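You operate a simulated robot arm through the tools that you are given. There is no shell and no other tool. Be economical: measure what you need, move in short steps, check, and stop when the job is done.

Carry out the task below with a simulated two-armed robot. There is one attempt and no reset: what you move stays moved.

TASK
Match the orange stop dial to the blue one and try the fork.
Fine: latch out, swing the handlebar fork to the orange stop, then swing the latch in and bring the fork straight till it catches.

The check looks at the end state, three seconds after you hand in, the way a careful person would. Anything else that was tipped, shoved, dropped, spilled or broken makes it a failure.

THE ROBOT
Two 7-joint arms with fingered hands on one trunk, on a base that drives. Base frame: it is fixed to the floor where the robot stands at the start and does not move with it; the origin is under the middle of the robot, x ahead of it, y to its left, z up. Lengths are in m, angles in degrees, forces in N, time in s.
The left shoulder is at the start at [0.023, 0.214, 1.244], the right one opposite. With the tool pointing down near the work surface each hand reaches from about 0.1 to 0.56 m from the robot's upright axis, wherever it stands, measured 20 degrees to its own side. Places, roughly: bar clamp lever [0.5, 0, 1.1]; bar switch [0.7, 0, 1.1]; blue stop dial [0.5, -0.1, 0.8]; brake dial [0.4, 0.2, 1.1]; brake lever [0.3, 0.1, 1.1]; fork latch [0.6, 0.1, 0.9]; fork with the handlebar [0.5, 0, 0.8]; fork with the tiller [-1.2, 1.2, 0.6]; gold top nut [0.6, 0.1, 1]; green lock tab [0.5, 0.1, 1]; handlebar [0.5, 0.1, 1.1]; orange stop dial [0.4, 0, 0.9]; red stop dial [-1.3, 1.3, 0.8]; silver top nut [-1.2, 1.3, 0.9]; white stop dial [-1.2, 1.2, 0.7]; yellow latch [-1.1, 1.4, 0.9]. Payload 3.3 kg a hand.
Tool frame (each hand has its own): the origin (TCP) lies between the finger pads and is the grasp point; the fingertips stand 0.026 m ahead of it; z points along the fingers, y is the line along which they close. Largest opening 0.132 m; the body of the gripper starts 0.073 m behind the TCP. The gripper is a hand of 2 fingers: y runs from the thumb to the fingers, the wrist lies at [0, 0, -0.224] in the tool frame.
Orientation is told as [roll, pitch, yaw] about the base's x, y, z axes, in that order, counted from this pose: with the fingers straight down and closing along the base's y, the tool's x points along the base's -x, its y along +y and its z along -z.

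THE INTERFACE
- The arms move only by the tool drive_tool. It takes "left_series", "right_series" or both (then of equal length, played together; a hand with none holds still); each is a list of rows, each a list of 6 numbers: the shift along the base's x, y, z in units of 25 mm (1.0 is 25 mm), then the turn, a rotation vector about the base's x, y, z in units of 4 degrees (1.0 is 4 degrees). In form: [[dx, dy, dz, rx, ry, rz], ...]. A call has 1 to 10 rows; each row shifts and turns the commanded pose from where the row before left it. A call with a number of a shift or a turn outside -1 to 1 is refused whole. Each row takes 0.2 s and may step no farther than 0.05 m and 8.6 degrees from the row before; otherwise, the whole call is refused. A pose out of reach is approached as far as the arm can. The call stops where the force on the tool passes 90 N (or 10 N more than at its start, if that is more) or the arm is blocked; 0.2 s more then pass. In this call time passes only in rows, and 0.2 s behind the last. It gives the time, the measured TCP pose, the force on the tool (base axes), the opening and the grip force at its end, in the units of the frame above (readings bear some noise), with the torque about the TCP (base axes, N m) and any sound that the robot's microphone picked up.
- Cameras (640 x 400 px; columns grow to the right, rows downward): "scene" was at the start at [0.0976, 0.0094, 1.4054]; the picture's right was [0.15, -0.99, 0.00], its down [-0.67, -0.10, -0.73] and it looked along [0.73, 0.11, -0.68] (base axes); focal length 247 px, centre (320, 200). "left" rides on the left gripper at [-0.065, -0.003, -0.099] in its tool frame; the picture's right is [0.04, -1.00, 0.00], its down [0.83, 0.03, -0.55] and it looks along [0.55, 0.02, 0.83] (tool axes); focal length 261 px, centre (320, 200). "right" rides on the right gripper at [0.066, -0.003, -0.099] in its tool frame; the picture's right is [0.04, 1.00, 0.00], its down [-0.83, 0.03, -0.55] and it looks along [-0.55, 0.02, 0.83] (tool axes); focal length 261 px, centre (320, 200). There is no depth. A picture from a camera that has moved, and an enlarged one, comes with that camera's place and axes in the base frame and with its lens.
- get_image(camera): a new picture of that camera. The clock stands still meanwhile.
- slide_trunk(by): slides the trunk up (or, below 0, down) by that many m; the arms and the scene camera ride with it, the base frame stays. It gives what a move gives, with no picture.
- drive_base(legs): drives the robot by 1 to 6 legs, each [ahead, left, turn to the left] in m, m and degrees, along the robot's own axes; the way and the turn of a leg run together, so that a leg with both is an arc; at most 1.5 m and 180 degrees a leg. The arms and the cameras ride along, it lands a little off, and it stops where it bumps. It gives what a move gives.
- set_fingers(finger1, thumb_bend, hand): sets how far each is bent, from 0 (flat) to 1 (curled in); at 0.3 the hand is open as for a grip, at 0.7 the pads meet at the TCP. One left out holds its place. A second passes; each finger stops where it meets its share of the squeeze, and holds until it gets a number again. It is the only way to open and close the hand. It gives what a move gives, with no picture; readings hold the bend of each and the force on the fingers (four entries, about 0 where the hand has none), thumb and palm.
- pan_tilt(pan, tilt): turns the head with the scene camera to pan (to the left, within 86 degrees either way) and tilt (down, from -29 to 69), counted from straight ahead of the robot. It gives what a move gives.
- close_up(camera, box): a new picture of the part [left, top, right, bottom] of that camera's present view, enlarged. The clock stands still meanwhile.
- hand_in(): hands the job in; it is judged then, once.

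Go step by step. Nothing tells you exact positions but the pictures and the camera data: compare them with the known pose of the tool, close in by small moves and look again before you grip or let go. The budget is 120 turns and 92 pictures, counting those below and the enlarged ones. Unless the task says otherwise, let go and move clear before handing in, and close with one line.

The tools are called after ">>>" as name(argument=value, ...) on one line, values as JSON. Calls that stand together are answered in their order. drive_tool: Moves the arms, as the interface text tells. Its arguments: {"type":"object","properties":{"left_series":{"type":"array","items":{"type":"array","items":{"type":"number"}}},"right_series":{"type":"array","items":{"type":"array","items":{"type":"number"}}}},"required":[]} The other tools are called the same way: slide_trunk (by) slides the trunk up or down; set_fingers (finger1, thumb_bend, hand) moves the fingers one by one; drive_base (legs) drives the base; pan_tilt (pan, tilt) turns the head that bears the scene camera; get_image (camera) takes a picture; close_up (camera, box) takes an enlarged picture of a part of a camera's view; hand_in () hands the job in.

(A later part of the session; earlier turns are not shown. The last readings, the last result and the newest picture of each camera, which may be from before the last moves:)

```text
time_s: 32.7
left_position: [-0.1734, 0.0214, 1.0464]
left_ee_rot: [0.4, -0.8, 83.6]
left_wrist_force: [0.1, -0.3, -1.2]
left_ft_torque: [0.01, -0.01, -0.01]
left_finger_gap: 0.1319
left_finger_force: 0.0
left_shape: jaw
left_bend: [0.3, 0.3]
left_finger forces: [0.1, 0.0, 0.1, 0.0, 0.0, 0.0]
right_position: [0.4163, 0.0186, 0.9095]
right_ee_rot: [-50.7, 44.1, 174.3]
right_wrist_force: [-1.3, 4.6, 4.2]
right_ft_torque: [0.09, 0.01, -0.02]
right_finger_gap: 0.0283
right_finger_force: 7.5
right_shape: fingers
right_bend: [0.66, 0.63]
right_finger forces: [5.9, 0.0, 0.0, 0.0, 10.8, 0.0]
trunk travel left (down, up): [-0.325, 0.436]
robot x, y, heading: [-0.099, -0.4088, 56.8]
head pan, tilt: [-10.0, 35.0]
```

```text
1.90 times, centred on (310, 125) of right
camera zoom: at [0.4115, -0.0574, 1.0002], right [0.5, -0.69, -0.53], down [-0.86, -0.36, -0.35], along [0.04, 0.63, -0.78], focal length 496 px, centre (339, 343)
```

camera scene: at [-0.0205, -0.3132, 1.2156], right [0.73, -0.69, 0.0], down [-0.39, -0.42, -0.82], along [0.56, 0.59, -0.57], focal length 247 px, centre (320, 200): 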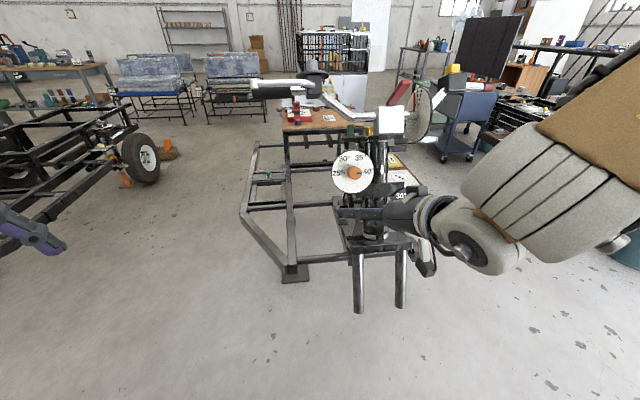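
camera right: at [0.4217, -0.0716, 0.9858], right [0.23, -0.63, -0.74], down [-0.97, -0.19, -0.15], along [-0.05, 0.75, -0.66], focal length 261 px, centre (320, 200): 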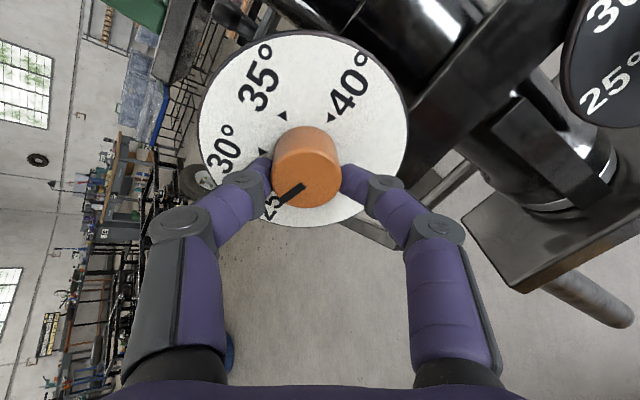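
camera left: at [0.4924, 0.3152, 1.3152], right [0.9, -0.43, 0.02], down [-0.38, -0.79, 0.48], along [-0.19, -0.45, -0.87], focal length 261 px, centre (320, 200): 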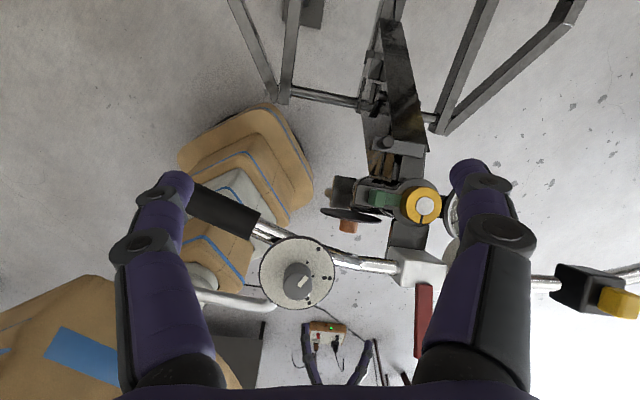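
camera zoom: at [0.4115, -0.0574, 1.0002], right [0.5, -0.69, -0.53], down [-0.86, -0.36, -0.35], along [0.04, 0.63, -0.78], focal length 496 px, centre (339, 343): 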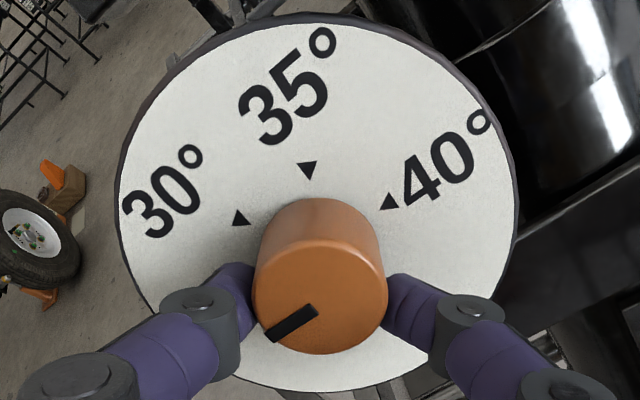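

Pointer is within ~6° of the 25° mark; a small final turn, then open and back off to check.

>>> drive_tool(right_series=[[0, 0, 0, -0.37, -0.57, 0.32], [0, 0, 0, -0.37, -0.57, 0.32]])

>>> set_fingers(hand="right", finger1=0.5, thumb_bend=0.5)

>>> drive_tool(right_series=[[-0.4, -0.62, 0.34, 0, 0, 0], [-0.4, -0.62, 0.34, 0, 0, 0], [-0.4, -0.62, 0.34, 0, 0, 0]])

>>> get_image(camera="right")

```text
time_s: 33.3
left_position: [-0.1717, 0.0209, 1.0458]
left_ee_rot: [0.4, -0.8, 83.5]
left_wrist_force: [-0.2, 0.0, 0.4]
left_ft_torque: [0.01, -0.01, 0.01]
left_finger_gap: 0.1318
left_finger_force: 0.1
left_shape: jaw
left_bend: [0.3, 0.3]
left_finger forces: [0.0, 0.0, 0.0, 0.0, 0.0, 0.0]
right_position: [0.4153, 0.0172, 0.9101]
right_ee_rot: [-46.7, 48.7, 179.8]
right_wrist_force: [-5.1, 4.1, 2.7]
right_ft_torque: [0.1, 0.1, 0.02]
right_finger_gap: 0.0273
right_finger_force: 8.5
right_shape: fingers
right_bend: [0.66, 0.64]
right_finger forces: [7.1, 0.0, 0.0, 0.0, 10.0, 0.0]
trunk travel left (down, up): [-0.325, 0.436]
robot x, y, heading: [-0.1017, -0.4064, 56.7]
head pan, tilt: [-10.0, 35.0]
```

```text
time_s: 34.3
left_position: [-0.1724, 0.0206, 1.0462]
left_ee_rot: [0.4, -0.7, 83.8]
left_wrist_force: [0.2, 0.7, -0.6]
left_ft_torque: [-0.02, -0.02, -0.01]
left_finger_gap: 0.1319
left_finger_force: 0.1
left_shape: jaw
left_bend: [0.3, 0.3]
left_finger forces: [0.0, 0.1, 0.1, 0.0, 0.0, 0.1]
right_position: [0.4174, 0.0189, 0.9096]
right_ee_rot: [-46.8, 48.5, 179.6]
right_wrist_force: [-1.0, -0.3, 0.8]
right_ft_torque: [-0.01, 0.01, -0.01]
right_finger_gap: 0.0658
right_finger_force: 0.1
right_shape: fingers
right_bend: [0.5, 0.5]
right_finger forces: [0.0, 0.0, 0.1, 0.0, 0.0, 0.0]
trunk travel left (down, up): [-0.325, 0.436]
robot x, y, heading: [-0.1068, -0.4076, 56.9]
head pan, tilt: [-10.0, 35.0]
```

```text
time_s: 35.1
left_position: [-0.1724, 0.0209, 1.0459]
left_ee_rot: [0.4, -0.8, 83.6]
left_wrist_force: [-0.1, 0.0, 0.0]
left_ft_torque: [0.01, 0.02, -0.01]
left_finger_gap: 0.1319
left_finger_force: 0.1
left_shape: jaw
left_bend: [0.3, 0.3]
left_finger forces: [0.0, 0.1, 0.1, 0.1, 0.0, 0.1]
right_position: [0.3885, -0.0295, 0.9343]
right_ee_rot: [-46.9, 48.6, 179.4]
right_wrist_force: [0.2, 0.4, -0.4]
right_ft_torque: [0.02, 0.0, 0.01]
right_finger_gap: 0.066
right_finger_force: 0.0
right_shape: fingers
right_bend: [0.5, 0.5]
right_finger forces: [0.0, 0.0, 0.1, 0.0, 0.0, 0.1]
trunk travel left (down, up): [-0.325, 0.436]
robot x, y, heading: [-0.1036, -0.4076, 56.7]
head pan, tilt: [-10.0, 35.0]
```

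```text
58 pictures are left
camera right: at [0.3784, -0.0999, 1.0282], right [0.57, -0.69, -0.45], down [-0.82, -0.42, -0.39], along [0.08, 0.59, -0.8], focal length 261 px, centre (320, 200)
```

right: 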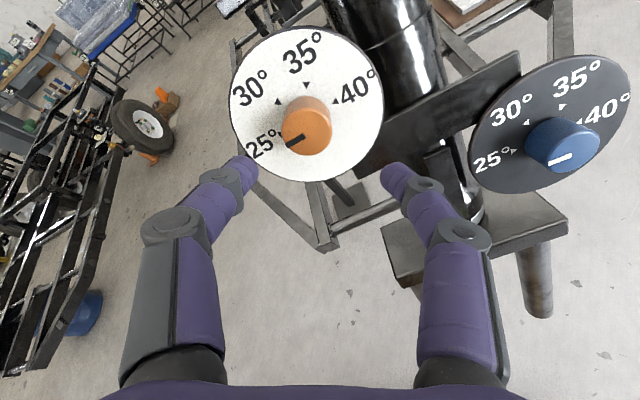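

>>> close_up(camera="right", box=[225, 20, 395, 190])

>>> close_up(camera="scene", box=[320, 130, 390, 200])

```text
2.35 times, centred on (310, 105) of right
camera zoom: at [0.3784, -0.0999, 1.0282], right [0.57, -0.69, -0.45], down [-0.82, -0.42, -0.39], along [0.08, 0.59, -0.8], focal length 613 px, centre (344, 424)
```

zoom: 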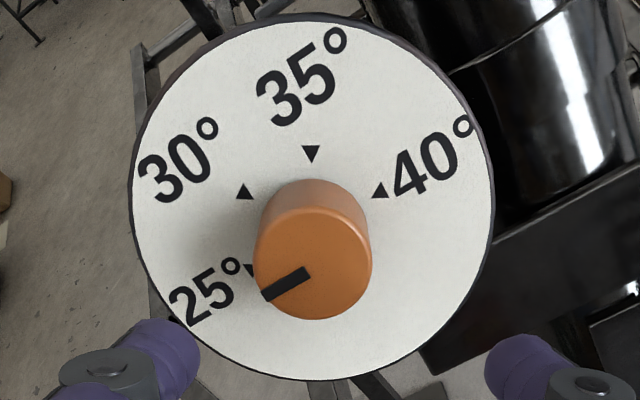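

```text
5.71 times, centred on (355, 165) of scene
camera zoom: at [-0.0207, -0.3135, 1.2157], right [0.73, -0.69, 0.0], down [-0.39, -0.42, -0.82], along [0.56, 0.6, -0.57], focal length 1412 px, centre (120, 400)
```

zoom: 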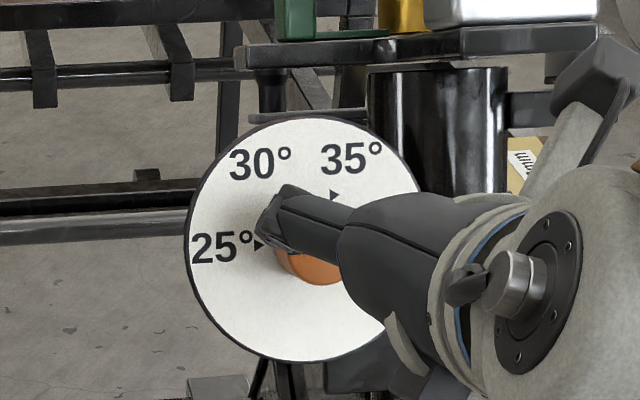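

Pointer reads 25°, perhaps a few degrees short. I'll retreat the hand and check from a clear view.

>>> drive_tool(right_series=[[-0.6, -0.8, 0.1, 0.487, 0.762, -0.426], [-0.6, -0.8, 0.1, 0.487, 0.762, -0.426], [-0.6, -0.8, 0.1, 0.487, 0.762, -0.426], [-0.4, -0.6, 0.1, 0.487, 0.762, -0.426], [0, -0.2, 0, 0.487, 0.762, -0.426], [0, 0, 0, 0.487, 0.762, -0.426], [0, 0, 0, 0.487, 0.762, -0.426], [0, 0, 0, 0.487, 0.762, -0.426], [0, 0, 0, 0.487, 0.762, -0.426], [0, 0, 0, 0.487, 0.762, -0.426]])

>>> close_up(camera="scene", box=[320, 130, 390, 200])

>>> get_image(camera="right")

```text
time_s: 37.3
left_position: [-0.173, 0.0206, 1.0463]
left_ee_rot: [0.5, -0.8, 83.6]
left_wrist_force: [0.4, 0.8, -0.6]
left_ft_torque: [0.0, -0.04, -0.02]
left_finger_gap: 0.1319
left_finger_force: 0.1
left_shape: jaw
left_bend: [0.3, 0.3]
left_finger forces: [0.0, 0.0, 0.0, 0.1, 0.1, 0.0]
right_position: [0.331, -0.1087, 0.9449]
right_ee_rot: [-60.7, 14.4, 154.3]
right_wrist_force: [0.6, -0.1, -0.4]
right_ft_torque: [-0.03, 0.01, -0.02]
right_finger_gap: 0.0662
right_finger_force: 0.0
right_shape: fingers
right_bend: [0.5, 0.5]
right_finger forces: [0.1, 0.0, 0.1, 0.0, 0.0, 0.0]
trunk travel left (down, up): [-0.325, 0.436]
robot x, y, heading: [-0.1042, -0.4073, 56.8]
head pan, tilt: [-10.0, 35.0]
```

```text
5.71 times, centred on (355, 165) of scene
camera zoom: at [-0.0206, -0.3134, 1.2157], right [0.73, -0.69, 0.0], down [-0.39, -0.42, -0.82], along [0.56, 0.59, -0.57], focal length 1412 px, centre (120, 400)
```

zoom: 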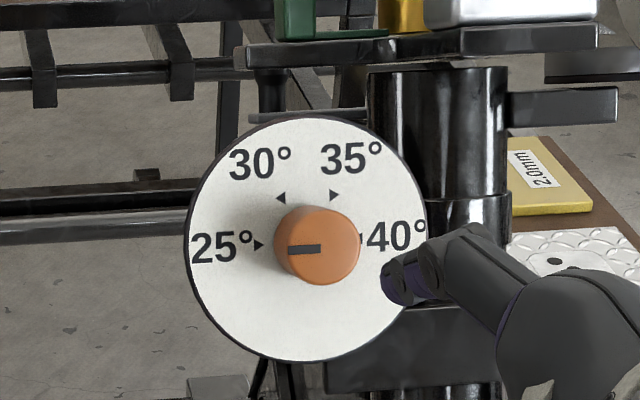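

```text
54 pictures are left
camera right: at [0.3408, -0.2087, 1.0084], right [0.02, -0.55, -0.83], down [-1.0, -0.07, 0.03], along [-0.08, 0.83, -0.55], focal length 261 px, centre (320, 200)
```

right: 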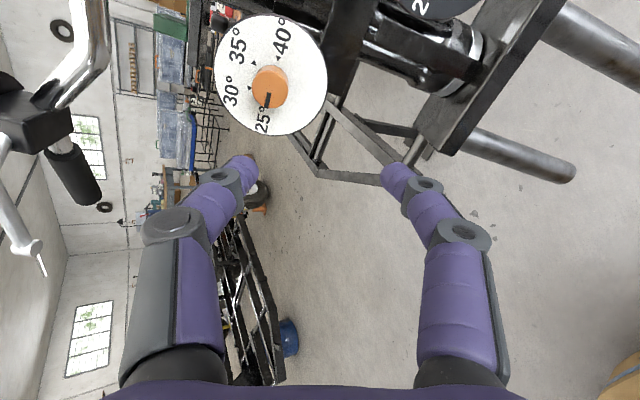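

Orange now reads 25° like blue. Next I back the robot off, return the right hand to pointing down, and raise the trunk before driving round to the bike's right side where latch and grip are in reach.

>>> drive_base(legs=[[-0.3, 0, 0]])

>>> drive_tool(right_series=[[0, 0, 0, 0.64, 1, -0.56], [0, 0, 0, 0.64, 1, -0.56], [0, 0, 0, 0.64, 1, -0.56], [0, 0, 0, 0.64, 1, -0.56], [0, 0, 0, 0.64, 1, -0.56], [0, 0, 0, 0.64, 1, -0.56], [0, 0, 0, 0.64, 1, -0.56], [0, 0, 0, 0.64, 1, -0.56], [0, 0, 0, 0.64, 1, -0.56], [0, 0, 0, 0.64, 1, -0.56]])

>>> drive_tool(right_series=[[0, 0, 0, 0.64, 1, -0.56], [0, 0, 0, 0.64, 1, -0.56], [0, 0, 0, 0.64, 1, -0.56], [0, 0, 0, 0.64, 1, -0.56], [0, 0, 0, 0.64, 1, -0.56], [0, 0, 0, 0.64, 1, -0.56]])

>>> drive_tool(right_series=[[0, 0, 0, -0.97, 0.68, -1], [0, 0, 0, -0.92, 0.75, -1], [0, 0, 0, -0.87, 0.81, -1], [0, 0, 0, -0.81, 0.87, -1], [0, 0, 0, -0.75, 0.92, -1], [0, 0, 0, -0.68, 0.97, -1], [0, 0, 0, -0.61, 1, -1], [0, 0, 0, -0.54, 1, -1], [0, 0, 0, -0.5, 1, 0], [0, 0, 0, -0.5, 1, 0]])

>>> slide_trunk(by=0.3)

```text
time_s: 39.4
left_position: [-0.3426, -0.2348, 1.0468]
left_ee_rot: [0.5, -0.7, 83.8]
left_wrist_force: [0.9, 0.9, -0.6]
left_ft_torque: [0.01, -0.02, 0.02]
left_finger_gap: 0.1316
left_finger_force: 0.1
left_shape: jaw
left_bend: [0.3, 0.3]
left_finger forces: [0.1, 0.1, 0.0, 0.0, 0.0, 0.1]
right_position: [0.1617, -0.3638, 0.9459]
right_ee_rot: [-60.8, 14.5, 154.5]
right_wrist_force: [-0.1, -0.7, -0.1]
right_ft_torque: [0.03, 0.02, 0.02]
right_finger_gap: 0.066
right_finger_force: 0.0
right_shape: fingers
right_bend: [0.5, 0.5]
right_finger forces: [0.0, 0.1, 0.0, 0.1, 0.1, 0.0]
trunk travel left (down, up): [-0.325, 0.436]
robot x, y, heading: [-0.272, -0.6624, 56.8]
head pan, tilt: [-10.0, 35.0]
```

```text
time_s: 41.6
left_position: [-0.3421, -0.2356, 1.046]
left_ee_rot: [0.4, -0.7, 83.7]
left_wrist_force: [0.3, -0.2, -1.0]
left_ft_torque: [-0.02, -0.01, -0.02]
left_finger_gap: 0.1321
left_finger_force: 0.0
left_shape: jaw
left_bend: [0.3, 0.3]
left_finger forces: [0.1, 0.1, 0.1, 0.0, 0.1, 0.1]
right_position: [0.1623, -0.3638, 0.9446]
right_ee_rot: [-56.6, -32.5, 129.8]
right_wrist_force: [0.1, 0.7, -0.1]
right_ft_torque: [-0.01, 0.03, 0.01]
right_finger_gap: 0.0661
right_finger_force: 0.1
right_shape: fingers
right_bend: [0.5, 0.5]
right_finger forces: [0.1, 0.1, 0.0, 0.0, 0.0, 0.1]
trunk travel left (down, up): [-0.325, 0.436]
robot x, y, heading: [-0.2713, -0.6617, 57.1]
head pan, tilt: [-10.0, 35.0]
```

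```text
time_s: 43.0
left_position: [-0.3409, -0.2349, 1.0455]
left_ee_rot: [0.4, -0.8, 83.8]
left_wrist_force: [-0.8, 0.2, -0.4]
left_ft_torque: [0.01, 0.01, -0.01]
left_finger_gap: 0.132
left_finger_force: 0.1
left_shape: jaw
left_bend: [0.3, 0.3]
left_finger forces: [0.0, 0.0, 0.0, 0.0, 0.0, 0.1]
right_position: [0.1625, -0.364, 0.946]
right_ee_rot: [-35.4, -57.1, 100.8]
right_wrist_force: [0.2, 1.1, 0.3]
right_ft_torque: [-0.03, 0.0, 0.0]
right_finger_gap: 0.0661
right_finger_force: 0.0
right_shape: fingers
right_bend: [0.5, 0.5]
right_finger forces: [0.0, 0.1, 0.0, 0.0, 0.1, 0.0]
trunk travel left (down, up): [-0.325, 0.436]
robot x, y, heading: [-0.2725, -0.6601, 56.5]
head pan, tilt: [-10.0, 35.0]
```

```text
time_s: 45.2
left_position: [-0.3414, -0.2354, 1.0461]
left_ee_rot: [0.5, -0.8, 83.8]
left_wrist_force: [-0.1, 0.6, -0.3]
left_ft_torque: [0.01, -0.01, -0.01]
left_finger_gap: 0.132
left_finger_force: 0.2
left_shape: jaw
left_bend: [0.3, 0.3]
left_finger forces: [0.0, 0.0, 0.0, 0.0, 0.0, 0.1]
right_position: [0.1616, -0.3634, 0.9451]
right_ee_rot: [-4.0, -16.7, 48.4]
right_wrist_force: [0.5, 0.6, 0.2]
right_ft_torque: [-0.03, -0.02, 0.02]
right_finger_gap: 0.0659
right_finger_force: 0.1
right_shape: fingers
right_bend: [0.5, 0.5]
right_finger forces: [0.0, 0.0, 0.1, 0.0, 0.0, 0.1]
trunk travel left (down, up): [-0.325, 0.436]
robot x, y, heading: [-0.271, -0.6674, 56.8]
head pan, tilt: [-10.0, 35.0]
```

```text
time_s: 48.2
left_position: [-0.341, -0.2353, 1.3465]
left_ee_rot: [0.4, -0.9, 83.8]
left_wrist_force: [0.3, 0.5, 0.2]
left_ft_torque: [0.0, 0.0, -0.03]
left_finger_gap: 0.1319
left_finger_force: 0.0
left_shape: jaw
left_bend: [0.3, 0.3]
left_finger forces: [0.0, 0.0, 0.1, 0.0, 0.0, 0.0]
right_position: [0.1632, -0.3629, 1.2437]
right_ee_rot: [-4.1, -16.7, 48.4]
right_wrist_force: [0.5, -0.2, -0.2]
right_ft_torque: [-0.03, 0.01, 0.01]
right_finger_gap: 0.0659
right_finger_force: 0.0
right_shape: fingers
right_bend: [0.5, 0.5]
right_finger forces: [0.0, 0.1, 0.0, 0.1, 0.0, 0.0]
trunk travel left (down, up): [-0.625, 0.136]
robot x, y, heading: [-0.2717, -0.6623, 56.8]
head pan, tilt: [-10.0, 35.0]
```

>>> drive_base(legs=[[0, 0, -88], [-0.26, 1.065, 0]])

>>> pan_tilt(pan=0, tilt=50)

>>> get_image(camera="scene")

```text
time_s: 57.5
left_position: [0.4728, 0.4837, 1.3457]
left_ee_rot: [0.4, -0.9, -3.9]
left_wrist_force: [-0.1, -0.6, -0.2]
left_ft_torque: [-0.02, -0.03, 0.01]
left_finger_gap: 0.1318
left_finger_force: 0.1
left_shape: jaw
left_bend: [0.3, 0.3]
left_finger forces: [0.0, 0.0, 0.0, 0.0, 0.0, 0.0]
right_position: [0.3654, -0.0261, 1.2458]
right_ee_rot: [-4.1, -16.8, -39.1]
right_wrist_force: [-0.3, -0.3, -0.5]
right_ft_torque: [0.0, -0.03, -0.03]
right_finger_gap: 0.0659
right_finger_force: 0.1
right_shape: fingers
right_bend: [0.5, 0.5]
right_finger forces: [0.0, 0.0, 0.0, 0.0, 0.0, 0.0]
trunk travel left (down, up): [-0.625, 0.136]
robot x, y, heading: [0.0453, 0.3957, -30.7]
head pan, tilt: [-10.0, 35.0]
```

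```text
time_s: 58.3
left_position: [0.4731, 0.4822, 1.3467]
left_ee_rot: [0.5, -0.8, -3.9]
left_wrist_force: [0.9, -0.3, 0.4]
left_ft_torque: [-0.04, 0.0, -0.02]
left_finger_gap: 0.132
left_finger_force: 0.1
left_shape: jaw
left_bend: [0.3, 0.3]
left_finger forces: [0.0, 0.1, 0.0, 0.0, 0.0, 0.1]
right_position: [0.3661, -0.0262, 1.2455]
right_ee_rot: [-4.1, -16.8, -39.1]
right_wrist_force: [0.9, 0.8, 0.8]
right_ft_torque: [0.0, 0.02, -0.03]
right_finger_gap: 0.066
right_finger_force: 0.0
right_shape: fingers
right_bend: [0.5, 0.5]
right_finger forces: [0.0, 0.0, 0.1, 0.1, 0.1, 0.0]
trunk travel left (down, up): [-0.625, 0.136]
robot x, y, heading: [0.0462, 0.396, -30.9]
head pan, tilt: [0.0, 50.0]
```

```text
53 pictures are left
camera scene: at [0.1248, 0.3465, 1.4954], right [-0.51, -0.86, 0.0], down [-0.66, 0.39, -0.64], along [0.55, -0.33, -0.77], focal length 247 px, centre (320, 200)
```

scene: 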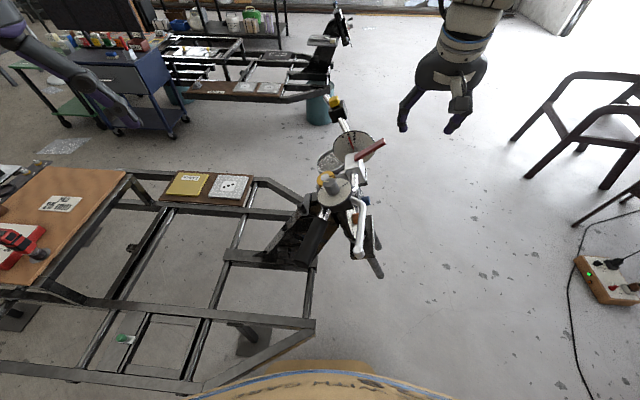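

>>> close_up(camera="scene", box=[240, 90, 400, 290])

>>> close_up(camera="scene", box=[250, 150, 350, 270])

>>> get_image(camera="left")

```text
2.00 times, centred on (320, 190) of scene
camera zoom: at [0.1248, 0.3465, 1.4954], right [-0.51, -0.86, 0.0], down [-0.66, 0.39, -0.64], along [0.55, -0.33, -0.77], focal length 494 px, centre (320, 220)
```

zoom: 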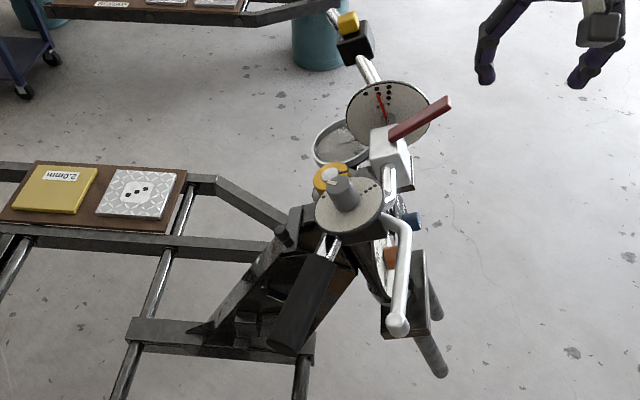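

```text
3.33 times, centred on (300, 210) of scene
camera zoom: at [0.1248, 0.3465, 1.4954], right [-0.51, -0.86, 0.0], down [-0.66, 0.39, -0.64], along [0.55, -0.33, -0.77], focal length 824 px, centre (387, 167)
```

zoom: 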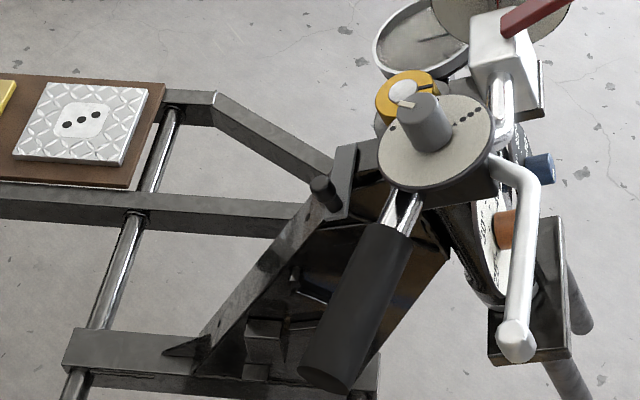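

```text
50 pictures are left
camera left: at [0.5372, 0.4734, 1.4461], right [-0.11, -0.99, -0.01], down [-0.84, 0.09, 0.54], along [-0.54, 0.07, -0.84], focal length 261 px, centre (320, 200)
```

left: 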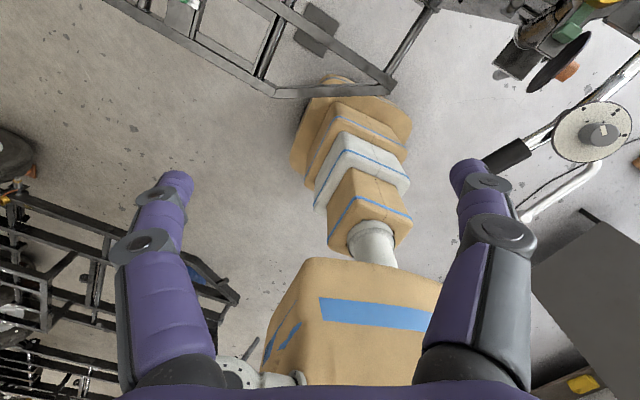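

I'll bring the left hand's camera behind the head, to see the latch and what it catches on.

>>> drive_tool(left_series=[[0.58, -0.6, -0.5, 0, 0, 0.9], [0.58, -0.6, -0.5, 0, 0, 0.9], [0.58, -0.6, -0.5, 0, 0, 0.9], [0.58, -0.6, -0.5, 0, 0, 0.9], [0.58, -0.6, -0.5, 0, 0, 0.9], [0.58, -0.6, -0.5, 0, 0, 0.9], [0.58, -0.6, -0.5, 0, 0, 0.9], [0.58, -0.6, -0.5, 0, 0, 0.9], [0.58, -0.6, -0.5, 0, 0, 0.9], [0.58, -0.6, -0.5, 0, 0, 0.9]])

>>> get_image(camera="left")

```text
time_s: 60.5
left_position: [0.6011, 0.3333, 1.2194]
left_ee_rot: [0.4, -0.9, 32.3]
left_wrist_force: [-0.6, 0.4, -0.5]
left_ft_torque: [-0.06, 0.01, 0.0]
left_finger_gap: 0.1316
left_finger_force: 0.0
left_shape: jaw
left_bend: [0.3, 0.3]
left_finger forces: [0.1, 0.0, 0.1, 0.0, 0.0, 0.0]
left hand out of reach, approached as far as the arm can: row 10
right_position: [0.3655, -0.0261, 1.2444]
right_ee_rot: [-4.1, -16.7, -39.1]
right_wrist_force: [0.1, 0.4, 0.2]
right_ft_torque: [-0.01, -0.04, 0.0]
right_finger_gap: 0.0659
right_finger_force: 0.0
right_shape: fingers
right_bend: [0.5, 0.5]
right_finger forces: [0.1, 0.0, 0.0, 0.0, 0.1, 0.0]
trunk travel left (down, up): [-0.625, 0.136]
robot x, y, heading: [0.0488, 0.3949, -30.9]
head pan, tilt: [0.0, 50.0]
```

```text
49 pictures are left
camera left: at [0.6581, 0.364, 1.3193], right [0.5, -0.87, -0.01], down [-0.73, -0.42, 0.54], along [-0.47, -0.26, -0.84], focal length 261 px, centre (320, 200)
```

left: 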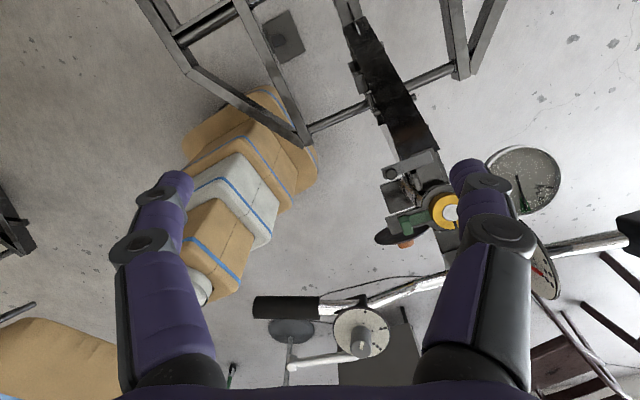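

>>> close_up(camera="left", box=[360, 130, 470, 260])

>>> close_up(camera="left", box=[370, 145, 450, 205])

```text
3.08 times, centred on (415, 195) of left
camera zoom: at [0.6581, 0.364, 1.3193], right [0.5, -0.87, -0.01], down [-0.73, -0.42, 0.54], along [-0.47, -0.26, -0.84], focal length 802 px, centre (28, 215)
```

zoom: 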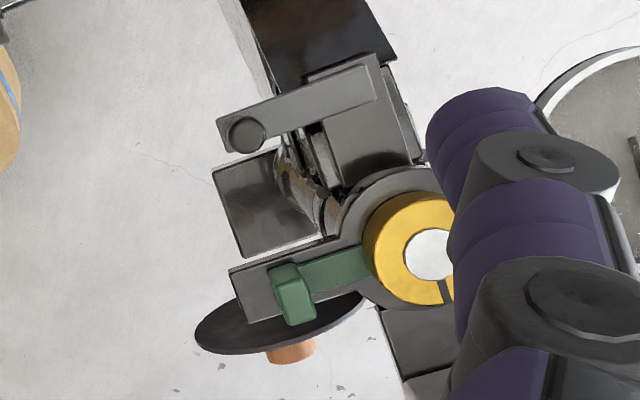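

```text
6.67 times, centred on (410, 175) of left
camera zoom: at [0.6581, 0.364, 1.3193], right [0.5, -0.87, -0.01], down [-0.73, -0.42, 0.54], along [-0.47, -0.26, -0.84], focal length 1738 px, centre (-280, 367)
```

zoom: 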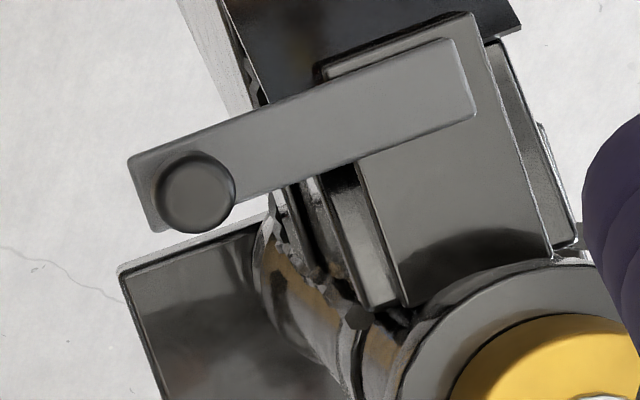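

The latch pivots on the bracket behind the head with its peg at about [0.54,0.157,0.907], but I can't tell its in/out state. I'll back off and lower the trunk for a side view.

>>> drive_tool(left_series=[[-0.8, 0.4, 0, 0, 0, -0.5], [-0.8, 0.4, 0, 0, 0, -0.5], [-0.8, 0.4, 0, 0, 0, -0.5], [-0.8, 0.4, 0, 0, 0, -0.5], [-0.8, 0.4, 0, 0, 0, -0.5], [-0.8, 0.4, 0, 0, 0, -0.5], [-0.8, 0.4, 0, 0, 0, -0.5], [-0.8, 0.4, 0, 0, 0, -0.5], [-0.8, 0.4, 0, 0, 0, 0], [-0.8, 0.4, 0, 0, 0, 0]])

>>> drive_base(legs=[[-0.3, 0, 0]])

>>> slide_trunk(by=-0.42)

>>> pan_tilt(pan=0, tilt=15)

>>> get_image(camera="scene")

```text
time_s: 62.7
left_position: [0.4009, 0.4356, 1.2208]
left_ee_rot: [0.5, -0.7, 16.2]
left_wrist_force: [-0.2, -0.4, -0.4]
left_ft_torque: [-0.02, -0.01, 0.02]
left_finger_gap: 0.1318
left_finger_force: 0.1
left_shape: jaw
left_bend: [0.3, 0.3]
left_finger forces: [0.0, 0.0, 0.0, 0.0, 0.0, 0.0]
right_position: [0.3647, -0.0264, 1.2456]
right_ee_rot: [-4.1, -16.9, -39.2]
right_wrist_force: [0.2, 0.2, -0.1]
right_ft_torque: [-0.02, 0.01, -0.03]
right_finger_gap: 0.0661
right_finger_force: 0.0
right_shape: fingers
right_bend: [0.5, 0.5]
right_finger forces: [0.0, 0.0, 0.0, 0.0, 0.0, 0.0]
trunk travel left (down, up): [-0.625, 0.136]
robot x, y, heading: [0.0485, 0.3969, -31.0]
head pan, tilt: [0.0, 50.0]
```

```text
time_s: 64.8
left_position: [0.1433, 0.5877, 1.2208]
left_ee_rot: [0.5, -0.7, 15.9]
left_wrist_force: [-0.7, -0.5, -1.6]
left_ft_torque: [0.0, -0.02, 0.0]
left_finger_gap: 0.1322
left_finger_force: 0.0
left_shape: jaw
left_bend: [0.3, 0.3]
left_finger forces: [0.1, 0.0, 0.0, 0.1, 0.1, 0.0]
right_position: [0.1056, 0.1263, 1.2448]
right_ee_rot: [-4.2, -16.8, -39.5]
right_wrist_force: [-0.5, -0.2, -0.1]
right_ft_torque: [-0.02, -0.04, -0.03]
right_finger_gap: 0.0663
right_finger_force: 0.1
right_shape: fingers
right_bend: [0.5, 0.5]
right_finger forces: [0.1, 0.1, 0.1, 0.0, 0.0, 0.0]
trunk travel left (down, up): [-0.625, 0.136]
robot x, y, heading: [-0.2109, 0.5463, -31.2]
head pan, tilt: [0.0, 50.0]
```

```text
refused: -0.42 is not a number from -0.4 to 0.4
```

```text
time_s: 65.8
left_position: [0.1453, 0.5865, 1.2206]
left_ee_rot: [0.4, -0.8, 15.9]
left_wrist_force: [0.9, 0.0, 0.2]
left_ft_torque: [-0.01, 0.0, -0.01]
left_finger_gap: 0.1319
left_finger_force: 0.1
left_shape: jaw
left_bend: [0.3, 0.3]
left_finger forces: [0.1, 0.0, 0.1, 0.1, 0.0, 0.1]
right_position: [0.107, 0.1259, 1.2448]
right_ee_rot: [-4.1, -16.8, -39.4]
right_wrist_force: [0.0, 0.7, -0.2]
right_ft_torque: [-0.03, -0.01, 0.0]
right_finger_gap: 0.0657
right_finger_force: 0.0
right_shape: fingers
right_bend: [0.5, 0.5]
right_finger forces: [0.0, 0.1, 0.0, 0.0, 0.0, 0.0]
trunk travel left (down, up): [-0.625, 0.136]
robot x, y, heading: [-0.2061, 0.5522, -31.0]
head pan, tilt: [0.0, 15.0]
```

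```text
46 pictures are left
camera scene: at [-0.1182, 0.4923, 1.549], right [-0.52, -0.86, 0.0], down [-0.22, 0.13, -0.97], along [0.83, -0.5, -0.26], focal length 247 px, centre (320, 200)
```

scene: 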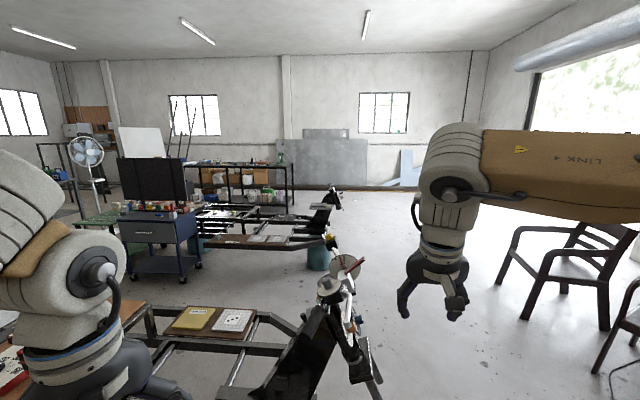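

>>> slide_trunk(by=-0.4)

>>> close_up(camera="scene", box=[250, 140, 410, 280])

```text
time_s: 69.6
left_position: [0.1432, 0.5852, 0.8206]
left_ee_rot: [0.5, -0.8, 15.9]
left_wrist_force: [0.6, 0.3, -0.7]
left_ft_torque: [-0.02, 0.0, 0.0]
left_finger_gap: 0.1318
left_finger_force: 0.0
left_shape: jaw
left_bend: [0.3, 0.3]
left_finger forces: [0.1, 0.1, 0.1, 0.0, 0.0, 0.0]
right_position: [0.1059, 0.1279, 0.8462]
right_ee_rot: [-4.1, -16.8, -39.4]
right_wrist_force: [-0.2, -0.6, -1.7]
right_ft_torque: [-0.02, 0.01, 0.0]
right_finger_gap: 0.0659
right_finger_force: 0.1
right_shape: fingers
right_bend: [0.5, 0.5]
right_finger forces: [0.1, 0.0, 0.0, 0.0, 0.1, 0.1]
trunk travel left (down, up): [-0.225, 0.536]
robot x, y, heading: [-0.2097, 0.546, -31.0]
head pan, tilt: [0.0, 15.0]
```

```text
2.86 times, centred on (330, 210) of scene
camera zoom: at [-0.0745, 0.4659, 1.146], right [-0.52, -0.86, 0.0], down [-0.22, 0.13, -0.97], along [0.83, -0.5, -0.26], focal length 706 px, centre (291, 171)
```

zoom: 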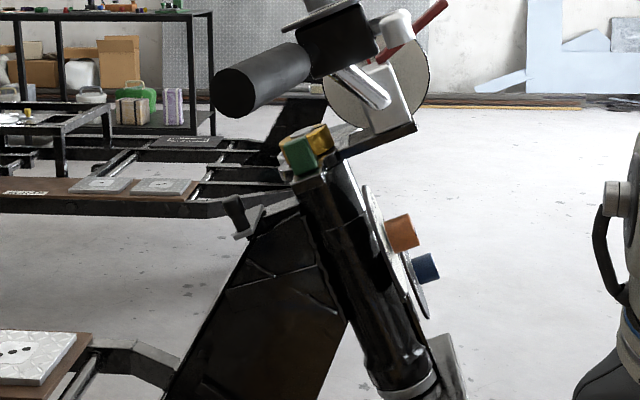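

Excellent side view. Zooming on the latch area.

>>> close_up(camera="scene", box=[295, 175, 365, 225])

```text
8.00 times, centred on (330, 200) of scene
camera zoom: at [-0.0745, 0.4659, 1.146], right [-0.52, -0.86, 0.0], down [-0.22, 0.13, -0.97], along [0.83, -0.5, -0.26], focal length 1978 px, centre (240, 200)
```

zoom: 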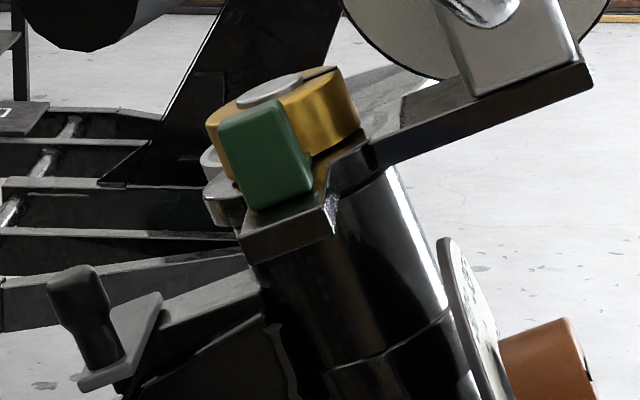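

From the side, the latch bar lies on the bracket just below the fork's top arm. I'll pull the right hand in, raise the trunk, and return to the earlier safe standing place to work the peg with the left hand.

>>> slide_trunk(by=0.35)

>>> drive_tool(right_series=[[-0.6, -0.3, 0.3, 0, 0, 0], [-0.6, -0.3, 0.3, 0, 0, 0], [-0.6, -0.3, 0.3, 0, 0, 0], [-0.6, -0.3, 0.3, 0, 0, 0], [-0.4, -0.3, 0.3, 0, 0, 0]])

>>> drive_base(legs=[[0.3, 0, 0]])

>>> pan_tilt(pan=0, tilt=45)

>>> get_image(camera="scene")

```text
time_s: 73.0
left_position: [0.1447, 0.5867, 1.1709]
left_ee_rot: [0.5, -0.8, 15.9]
left_wrist_force: [-0.5, -0.2, 0.2]
left_ft_torque: [-0.01, -0.03, 0.03]
left_finger_gap: 0.1322
left_finger_force: 0.1
left_shape: jaw
left_bend: [0.3, 0.3]
left_finger forces: [0.0, 0.0, 0.0, 0.1, 0.0, 0.0]
right_position: [0.1062, 0.1263, 1.1951]
right_ee_rot: [-4.1, -16.7, -39.4]
right_wrist_force: [0.2, -0.4, 1.0]
right_ft_torque: [-0.01, 0.0, 0.01]
right_finger_gap: 0.0656
right_finger_force: 0.1
right_shape: fingers
right_bend: [0.5, 0.5]
right_finger forces: [0.0, 0.1, 0.1, 0.0, 0.1, 0.1]
trunk travel left (down, up): [-0.575, 0.186]
robot x, y, heading: [-0.2105, 0.5502, -30.8]
head pan, tilt: [0.0, 15.0]
```

```text
time_s: 74.2
left_position: [0.1444, 0.5863, 1.171]
left_ee_rot: [0.4, -0.8, 15.9]
left_wrist_force: [-0.3, 0.3, 0.4]
left_ft_torque: [0.03, 0.02, 0.01]
left_finger_gap: 0.1318
left_finger_force: 0.0
left_shape: jaw
left_bend: [0.3, 0.3]
left_finger forces: [0.0, 0.1, 0.0, 0.0, 0.0, 0.0]
right_position: [0.0372, 0.0877, 1.2325]
right_ee_rot: [-4.0, -16.8, -39.4]
right_wrist_force: [-0.3, 0.0, 0.3]
right_ft_torque: [0.01, -0.02, 0.02]
right_finger_gap: 0.066
right_finger_force: 0.1
right_shape: fingers
right_bend: [0.5, 0.5]
right_finger forces: [0.0, 0.0, 0.1, 0.0, 0.1, 0.1]
trunk travel left (down, up): [-0.575, 0.186]
robot x, y, heading: [-0.2069, 0.5507, -30.9]
head pan, tilt: [0.0, 15.0]
```

```text
time_s: 76.3
left_position: [0.4037, 0.4279, 1.1714]
left_ee_rot: [0.5, -0.9, 15.7]
left_wrist_force: [0.5, -0.4, -0.9]
left_ft_torque: [-0.01, 0.0, -0.02]
left_finger_gap: 0.1318
left_finger_force: 0.1
left_shape: jaw
left_bend: [0.3, 0.3]
left_finger forces: [0.1, 0.1, 0.1, 0.0, 0.0, 0.0]
right_position: [0.2953, -0.0701, 1.2317]
right_ee_rot: [-4.1, -16.7, -39.8]
right_wrist_force: [0.5, -0.8, 0.0]
right_ft_torque: [0.01, 0.01, 0.01]
right_finger_gap: 0.0659
right_finger_force: 0.0
right_shape: fingers
right_bend: [0.5, 0.5]
right_finger forces: [0.1, 0.0, 0.0, 0.0, 0.0, 0.0]
trunk travel left (down, up): [-0.575, 0.186]
robot x, y, heading: [0.0486, 0.3923, -31.6]
head pan, tilt: [0.0, 15.0]
```

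```text
time_s: 77.2
left_position: [0.4037, 0.4279, 1.1708]
left_ee_rot: [0.4, -0.8, 15.7]
left_wrist_force: [0.0, 1.0, 0.7]
left_ft_torque: [0.0, -0.01, 0.06]
left_finger_gap: 0.1322
left_finger_force: 0.1
left_shape: jaw
left_bend: [0.3, 0.3]
left_finger forces: [0.0, 0.1, 0.0, 0.1, 0.0, 0.0]
right_position: [0.2944, -0.0694, 1.2322]
right_ee_rot: [-4.1, -16.8, -39.6]
right_wrist_force: [0.0, 0.7, 0.1]
right_ft_torque: [-0.01, -0.02, -0.01]
right_finger_gap: 0.066
right_finger_force: 0.1
right_shape: fingers
right_bend: [0.5, 0.5]
right_finger forces: [0.1, 0.1, 0.0, 0.0, 0.0, 0.0]
trunk travel left (down, up): [-0.575, 0.186]
robot x, y, heading: [0.0498, 0.3924, -31.1]
head pan, tilt: [0.0, 45.0]
```

```text
43 pictures are left
camera scene: at [0.1315, 0.3404, 1.4523], right [-0.52, -0.85, 0.0], down [-0.6, 0.37, -0.71], along [0.6, -0.37, -0.71], focal length 247 px, centre (320, 200)
```

scene: 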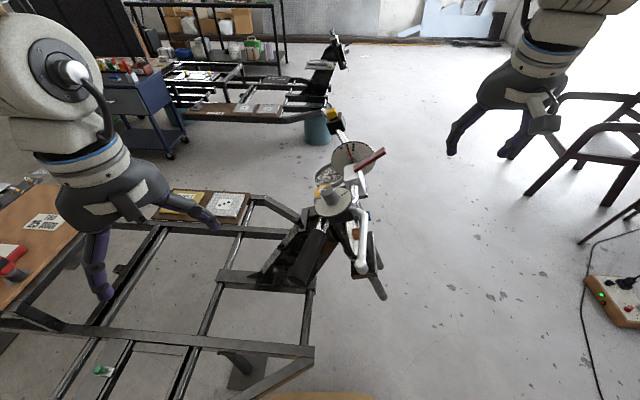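

Left hand: lean it to match the peg's tilt and move to above and behind the peg.

>>> drive_tool(left_series=[[0.88, -0.8, 0, -0.854, 0.52, 1], [0.88, -0.8, 0, -0.854, 0.52, 1], [0.88, -0.8, 0, -0.854, 0.52, 1], [0.88, -0.8, 0, -0.854, 0.52, 1], [0.88, -0.8, 0, -0.854, 0.52, 1], [0.88, -0.8, 0, -0.854, 0.52, 1], [0.88, -0.8, 0, 0, 0, 0], [0.6, -0.8, -0.2, 0, 0, 0]])

>>> set_fingers(hand="left", finger1=0.5, thumb_bend=0.5)

>>> get_image(camera="left")

```text
time_s: 79.0
left_position: [0.5719, 0.2685, 1.1665]
left_ee_rot: [-12.3, 19.6, 38.0]
left_wrist_force: [0.3, 0.3, 0.3]
left_ft_torque: [-0.02, 0.0, 0.02]
left_finger_gap: 0.132
left_finger_force: 0.0
left_shape: jaw
left_bend: [0.3, 0.3]
left_finger forces: [0.1, 0.1, 0.0, 0.0, 0.0, 0.0]
right_position: [0.2946, -0.0706, 1.2323]
right_ee_rot: [-4.0, -16.7, -39.7]
right_wrist_force: [0.6, -0.4, 0.6]
right_ft_torque: [0.03, -0.02, 0.0]
right_finger_gap: 0.0659
right_finger_force: 0.1
right_shape: fingers
right_bend: [0.5, 0.5]
right_finger forces: [0.0, 0.0, 0.1, 0.0, 0.0, 0.1]
trunk travel left (down, up): [-0.575, 0.186]
robot x, y, heading: [0.0496, 0.3901, -31.1]
head pan, tilt: [0.0, 45.0]
```

```text
time_s: 80.0
left_position: [0.573, 0.2688, 1.1663]
left_ee_rot: [-12.3, 19.5, 37.9]
left_wrist_force: [0.1, 0.3, 0.4]
left_ft_torque: [-0.04, -0.01, 0.03]
left_finger_gap: 0.0671
left_finger_force: 0.2
left_shape: fingers
left_bend: [0.5, 0.5]
left_finger forces: [0.1, 0.0, 0.0, 0.1, 0.1, 0.1]
right_position: [0.2931, -0.0698, 1.2334]
right_ee_rot: [-4.1, -16.8, -39.6]
right_wrist_force: [0.1, 0.3, 0.5]
right_ft_torque: [-0.01, -0.02, 0.0]
right_finger_gap: 0.0661
right_finger_force: 0.0
right_shape: fingers
right_bend: [0.5, 0.5]
right_finger forces: [0.0, 0.1, 0.0, 0.0, 0.1, 0.0]
trunk travel left (down, up): [-0.575, 0.186]
robot x, y, heading: [0.0524, 0.3892, -31.1]
head pan, tilt: [0.0, 45.0]
```

```text
42 pictures are left
camera left: at [0.6365, 0.3398, 1.2365], right [0.63, -0.75, 0.21], down [-0.57, -0.25, 0.78], along [-0.53, -0.61, -0.59], focal length 261 px, centre (320, 200)
```

left: 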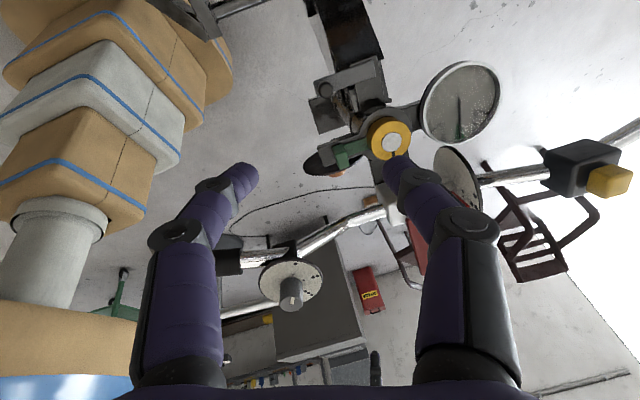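

>>> drive_tool(left_series=[[-0.09, -0.38, -0.78, 0, 0, 0], [-0.09, -0.38, -0.78, 0, 0, 0], [-0.09, -0.38, -0.78, 0, 0, 0], [-0.09, -0.38, -0.78, 0, 0, 0], [-0.09, -0.38, -0.78, 0, 0, 0], [-0.09, -0.38, -0.78, 0, 0, 0], [-0.09, -0.38, -0.78, 0, 0, 0], [-0.09, -0.38, -0.78, 0, 0, 0], [-0.09, -0.38, -0.78, 0, 0, 0]])

>>> get_image(camera="left")

>>> close_up(camera="scene", box=[250, 150, 370, 270])

```text
time_s: 82.0
left_position: [0.5525, 0.1824, 0.9907]
left_ee_rot: [-12.4, 19.6, 37.9]
left_wrist_force: [0.2, 0.3, -0.9]
left_ft_torque: [0.02, -0.02, -0.02]
left_finger_gap: 0.0668
left_finger_force: 0.1
left_shape: fingers
left_bend: [0.5, 0.5]
left_finger forces: [0.0, 0.1, 0.0, 0.0, 0.0, 0.0]
right_position: [0.2935, -0.0684, 1.2334]
right_ee_rot: [-4.0, -16.7, -39.6]
right_wrist_force: [-0.2, 0.3, -0.7]
right_ft_torque: [-0.01, -0.01, -0.02]
right_finger_gap: 0.066
right_finger_force: 0.0
right_shape: fingers
right_bend: [0.5, 0.5]
right_finger forces: [0.1, 0.0, 0.0, 0.0, 0.1, 0.0]
trunk travel left (down, up): [-0.575, 0.186]
robot x, y, heading: [0.05, 0.3923, -31.1]
head pan, tilt: [0.0, 45.0]
```

```text
41 pictures are left
camera left: at [0.6164, 0.2534, 1.0602], right [0.63, -0.75, 0.21], down [-0.57, -0.25, 0.78], along [-0.53, -0.61, -0.59], focal length 261 px, centre (320, 200)
```

left: 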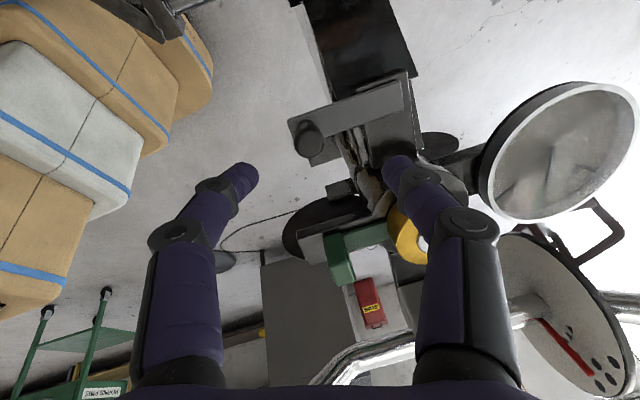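

```text
3.33 times, centred on (310, 210) of scene
camera zoom: at [0.1312, 0.3399, 1.4522], right [-0.52, -0.85, 0.0], down [-0.6, 0.37, -0.71], along [0.6, -0.37, -0.71], focal length 824 px, centre (353, 167)
```

zoom: 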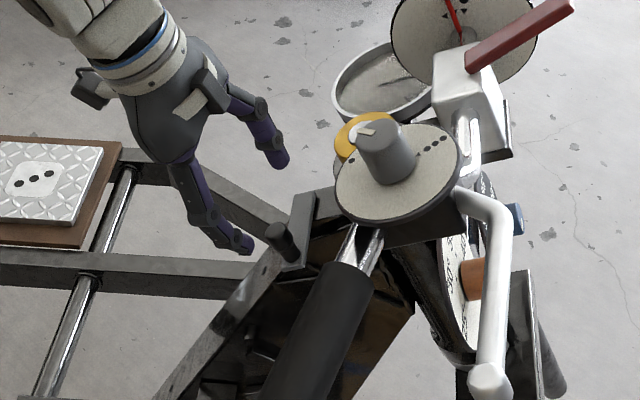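

>>> drive_tool(left_series=[[-0.2, -0.33, -0.8, 0, 0, 0], [-0.2, -0.33, -0.8, 0, 0, 0], [-0.2, -0.33, -0.8, 0, 0, 0]])

>>> get_image(camera="left")

>>> close_up(camera="scene", box=[250, 170, 350, 270])

```text
time_s: 82.8
left_position: [0.5379, 0.1591, 0.9311]
left_ee_rot: [-12.2, 19.5, 38.1]
left_wrist_force: [0.3, 0.0, 0.0]
left_ft_torque: [0.03, 0.01, 0.02]
left_finger_gap: 0.067
left_finger_force: 0.1
left_shape: fingers
left_bend: [0.5, 0.5]
left_finger forces: [0.0, 0.1, 0.0, 0.0, 0.0, 0.1]
right_position: [0.2942, -0.0692, 1.2332]
right_ee_rot: [-4.2, -16.8, -39.7]
right_wrist_force: [-0.8, 0.5, -0.4]
right_ft_torque: [0.02, -0.01, 0.01]
right_finger_gap: 0.066
right_finger_force: 0.0
right_shape: fingers
right_bend: [0.5, 0.5]
right_finger forces: [0.0, 0.1, 0.0, 0.0, 0.0, 0.0]
trunk travel left (down, up): [-0.575, 0.186]
robot x, y, heading: [0.0496, 0.3912, -31.3]
head pan, tilt: [0.0, 45.0]
```

```text
39 pictures are left
camera left: at [0.6019, 0.2302, 1.0006], right [0.63, -0.75, 0.21], down [-0.57, -0.25, 0.78], along [-0.53, -0.61, -0.59], focal length 261 px, centre (320, 200)
```

left: 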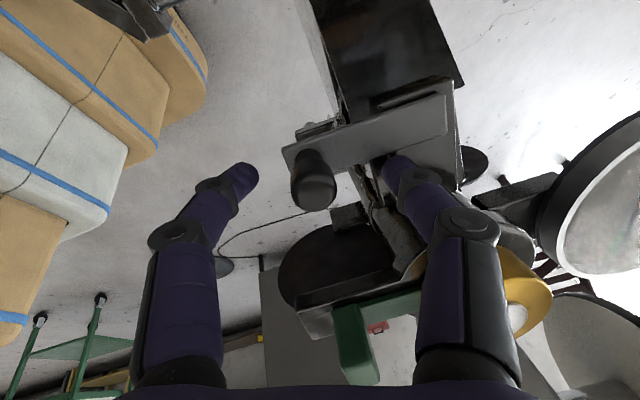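

```text
4.00 times, centred on (300, 220) of scene
camera zoom: at [0.1312, 0.34, 1.4522], right [-0.52, -0.85, 0.0], down [-0.6, 0.37, -0.71], along [0.6, -0.37, -0.71], focal length 989 px, centre (400, 120)
```

zoom: 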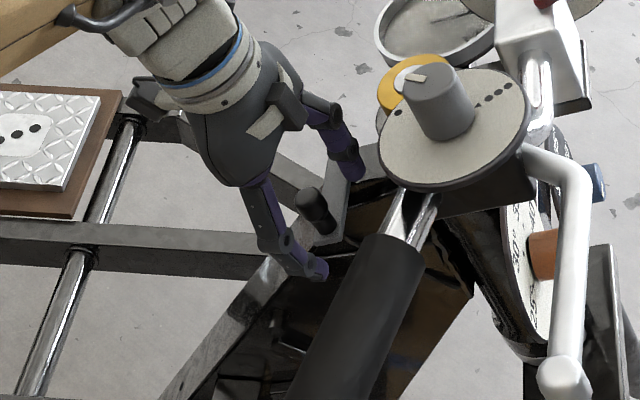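

The peg top is at the TCP. Close on the peg.

>>> set_fingers(hand="left", finger1=0.7, thumb_bend=0.7)

>>> get_image(camera="left")

```text
time_s: 83.8
left_position: [0.5375, 0.1584, 0.9314]
left_ee_rot: [-12.3, 19.6, 37.9]
left_wrist_force: [-4.8, 3.5, 1.4]
left_ft_torque: [0.1, 0.16, -0.04]
left_finger_gap: 0.0135
left_finger_force: 3.0
left_shape: fingers
left_bend: [0.64, 0.69]
left_finger forces: [5.3, 0.0, 0.0, 0.1, 1.2, 0.0]
right_position: [0.2928, -0.0689, 1.2326]
right_ee_rot: [-4.2, -16.8, -39.7]
right_wrist_force: [0.6, -0.6, -1.2]
right_ft_torque: [0.02, -0.01, 0.03]
right_finger_gap: 0.0663
right_finger_force: 0.0
right_shape: fingers
right_bend: [0.5, 0.5]
right_finger forces: [0.0, 0.0, 0.1, 0.1, 0.0, 0.0]
trunk travel left (down, up): [-0.575, 0.186]
robot x, y, heading: [0.0518, 0.3901, -31.4]
head pan, tilt: [0.0, 45.0]
```

```text
37 pictures are left
camera left: at [0.6012, 0.2308, 1.0011], right [0.63, -0.75, 0.21], down [-0.57, -0.25, 0.78], along [-0.53, -0.61, -0.59], focal length 261 px, centre (320, 200)
```

left: 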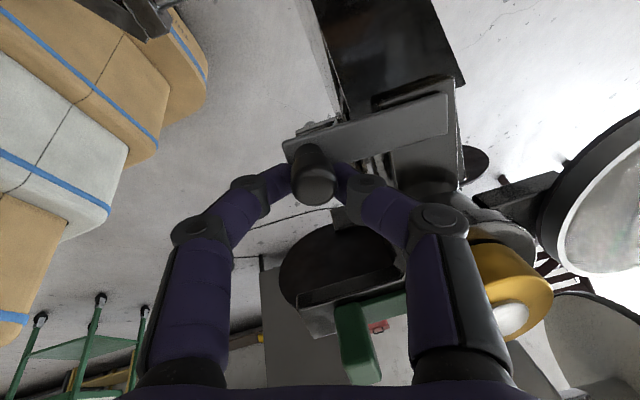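

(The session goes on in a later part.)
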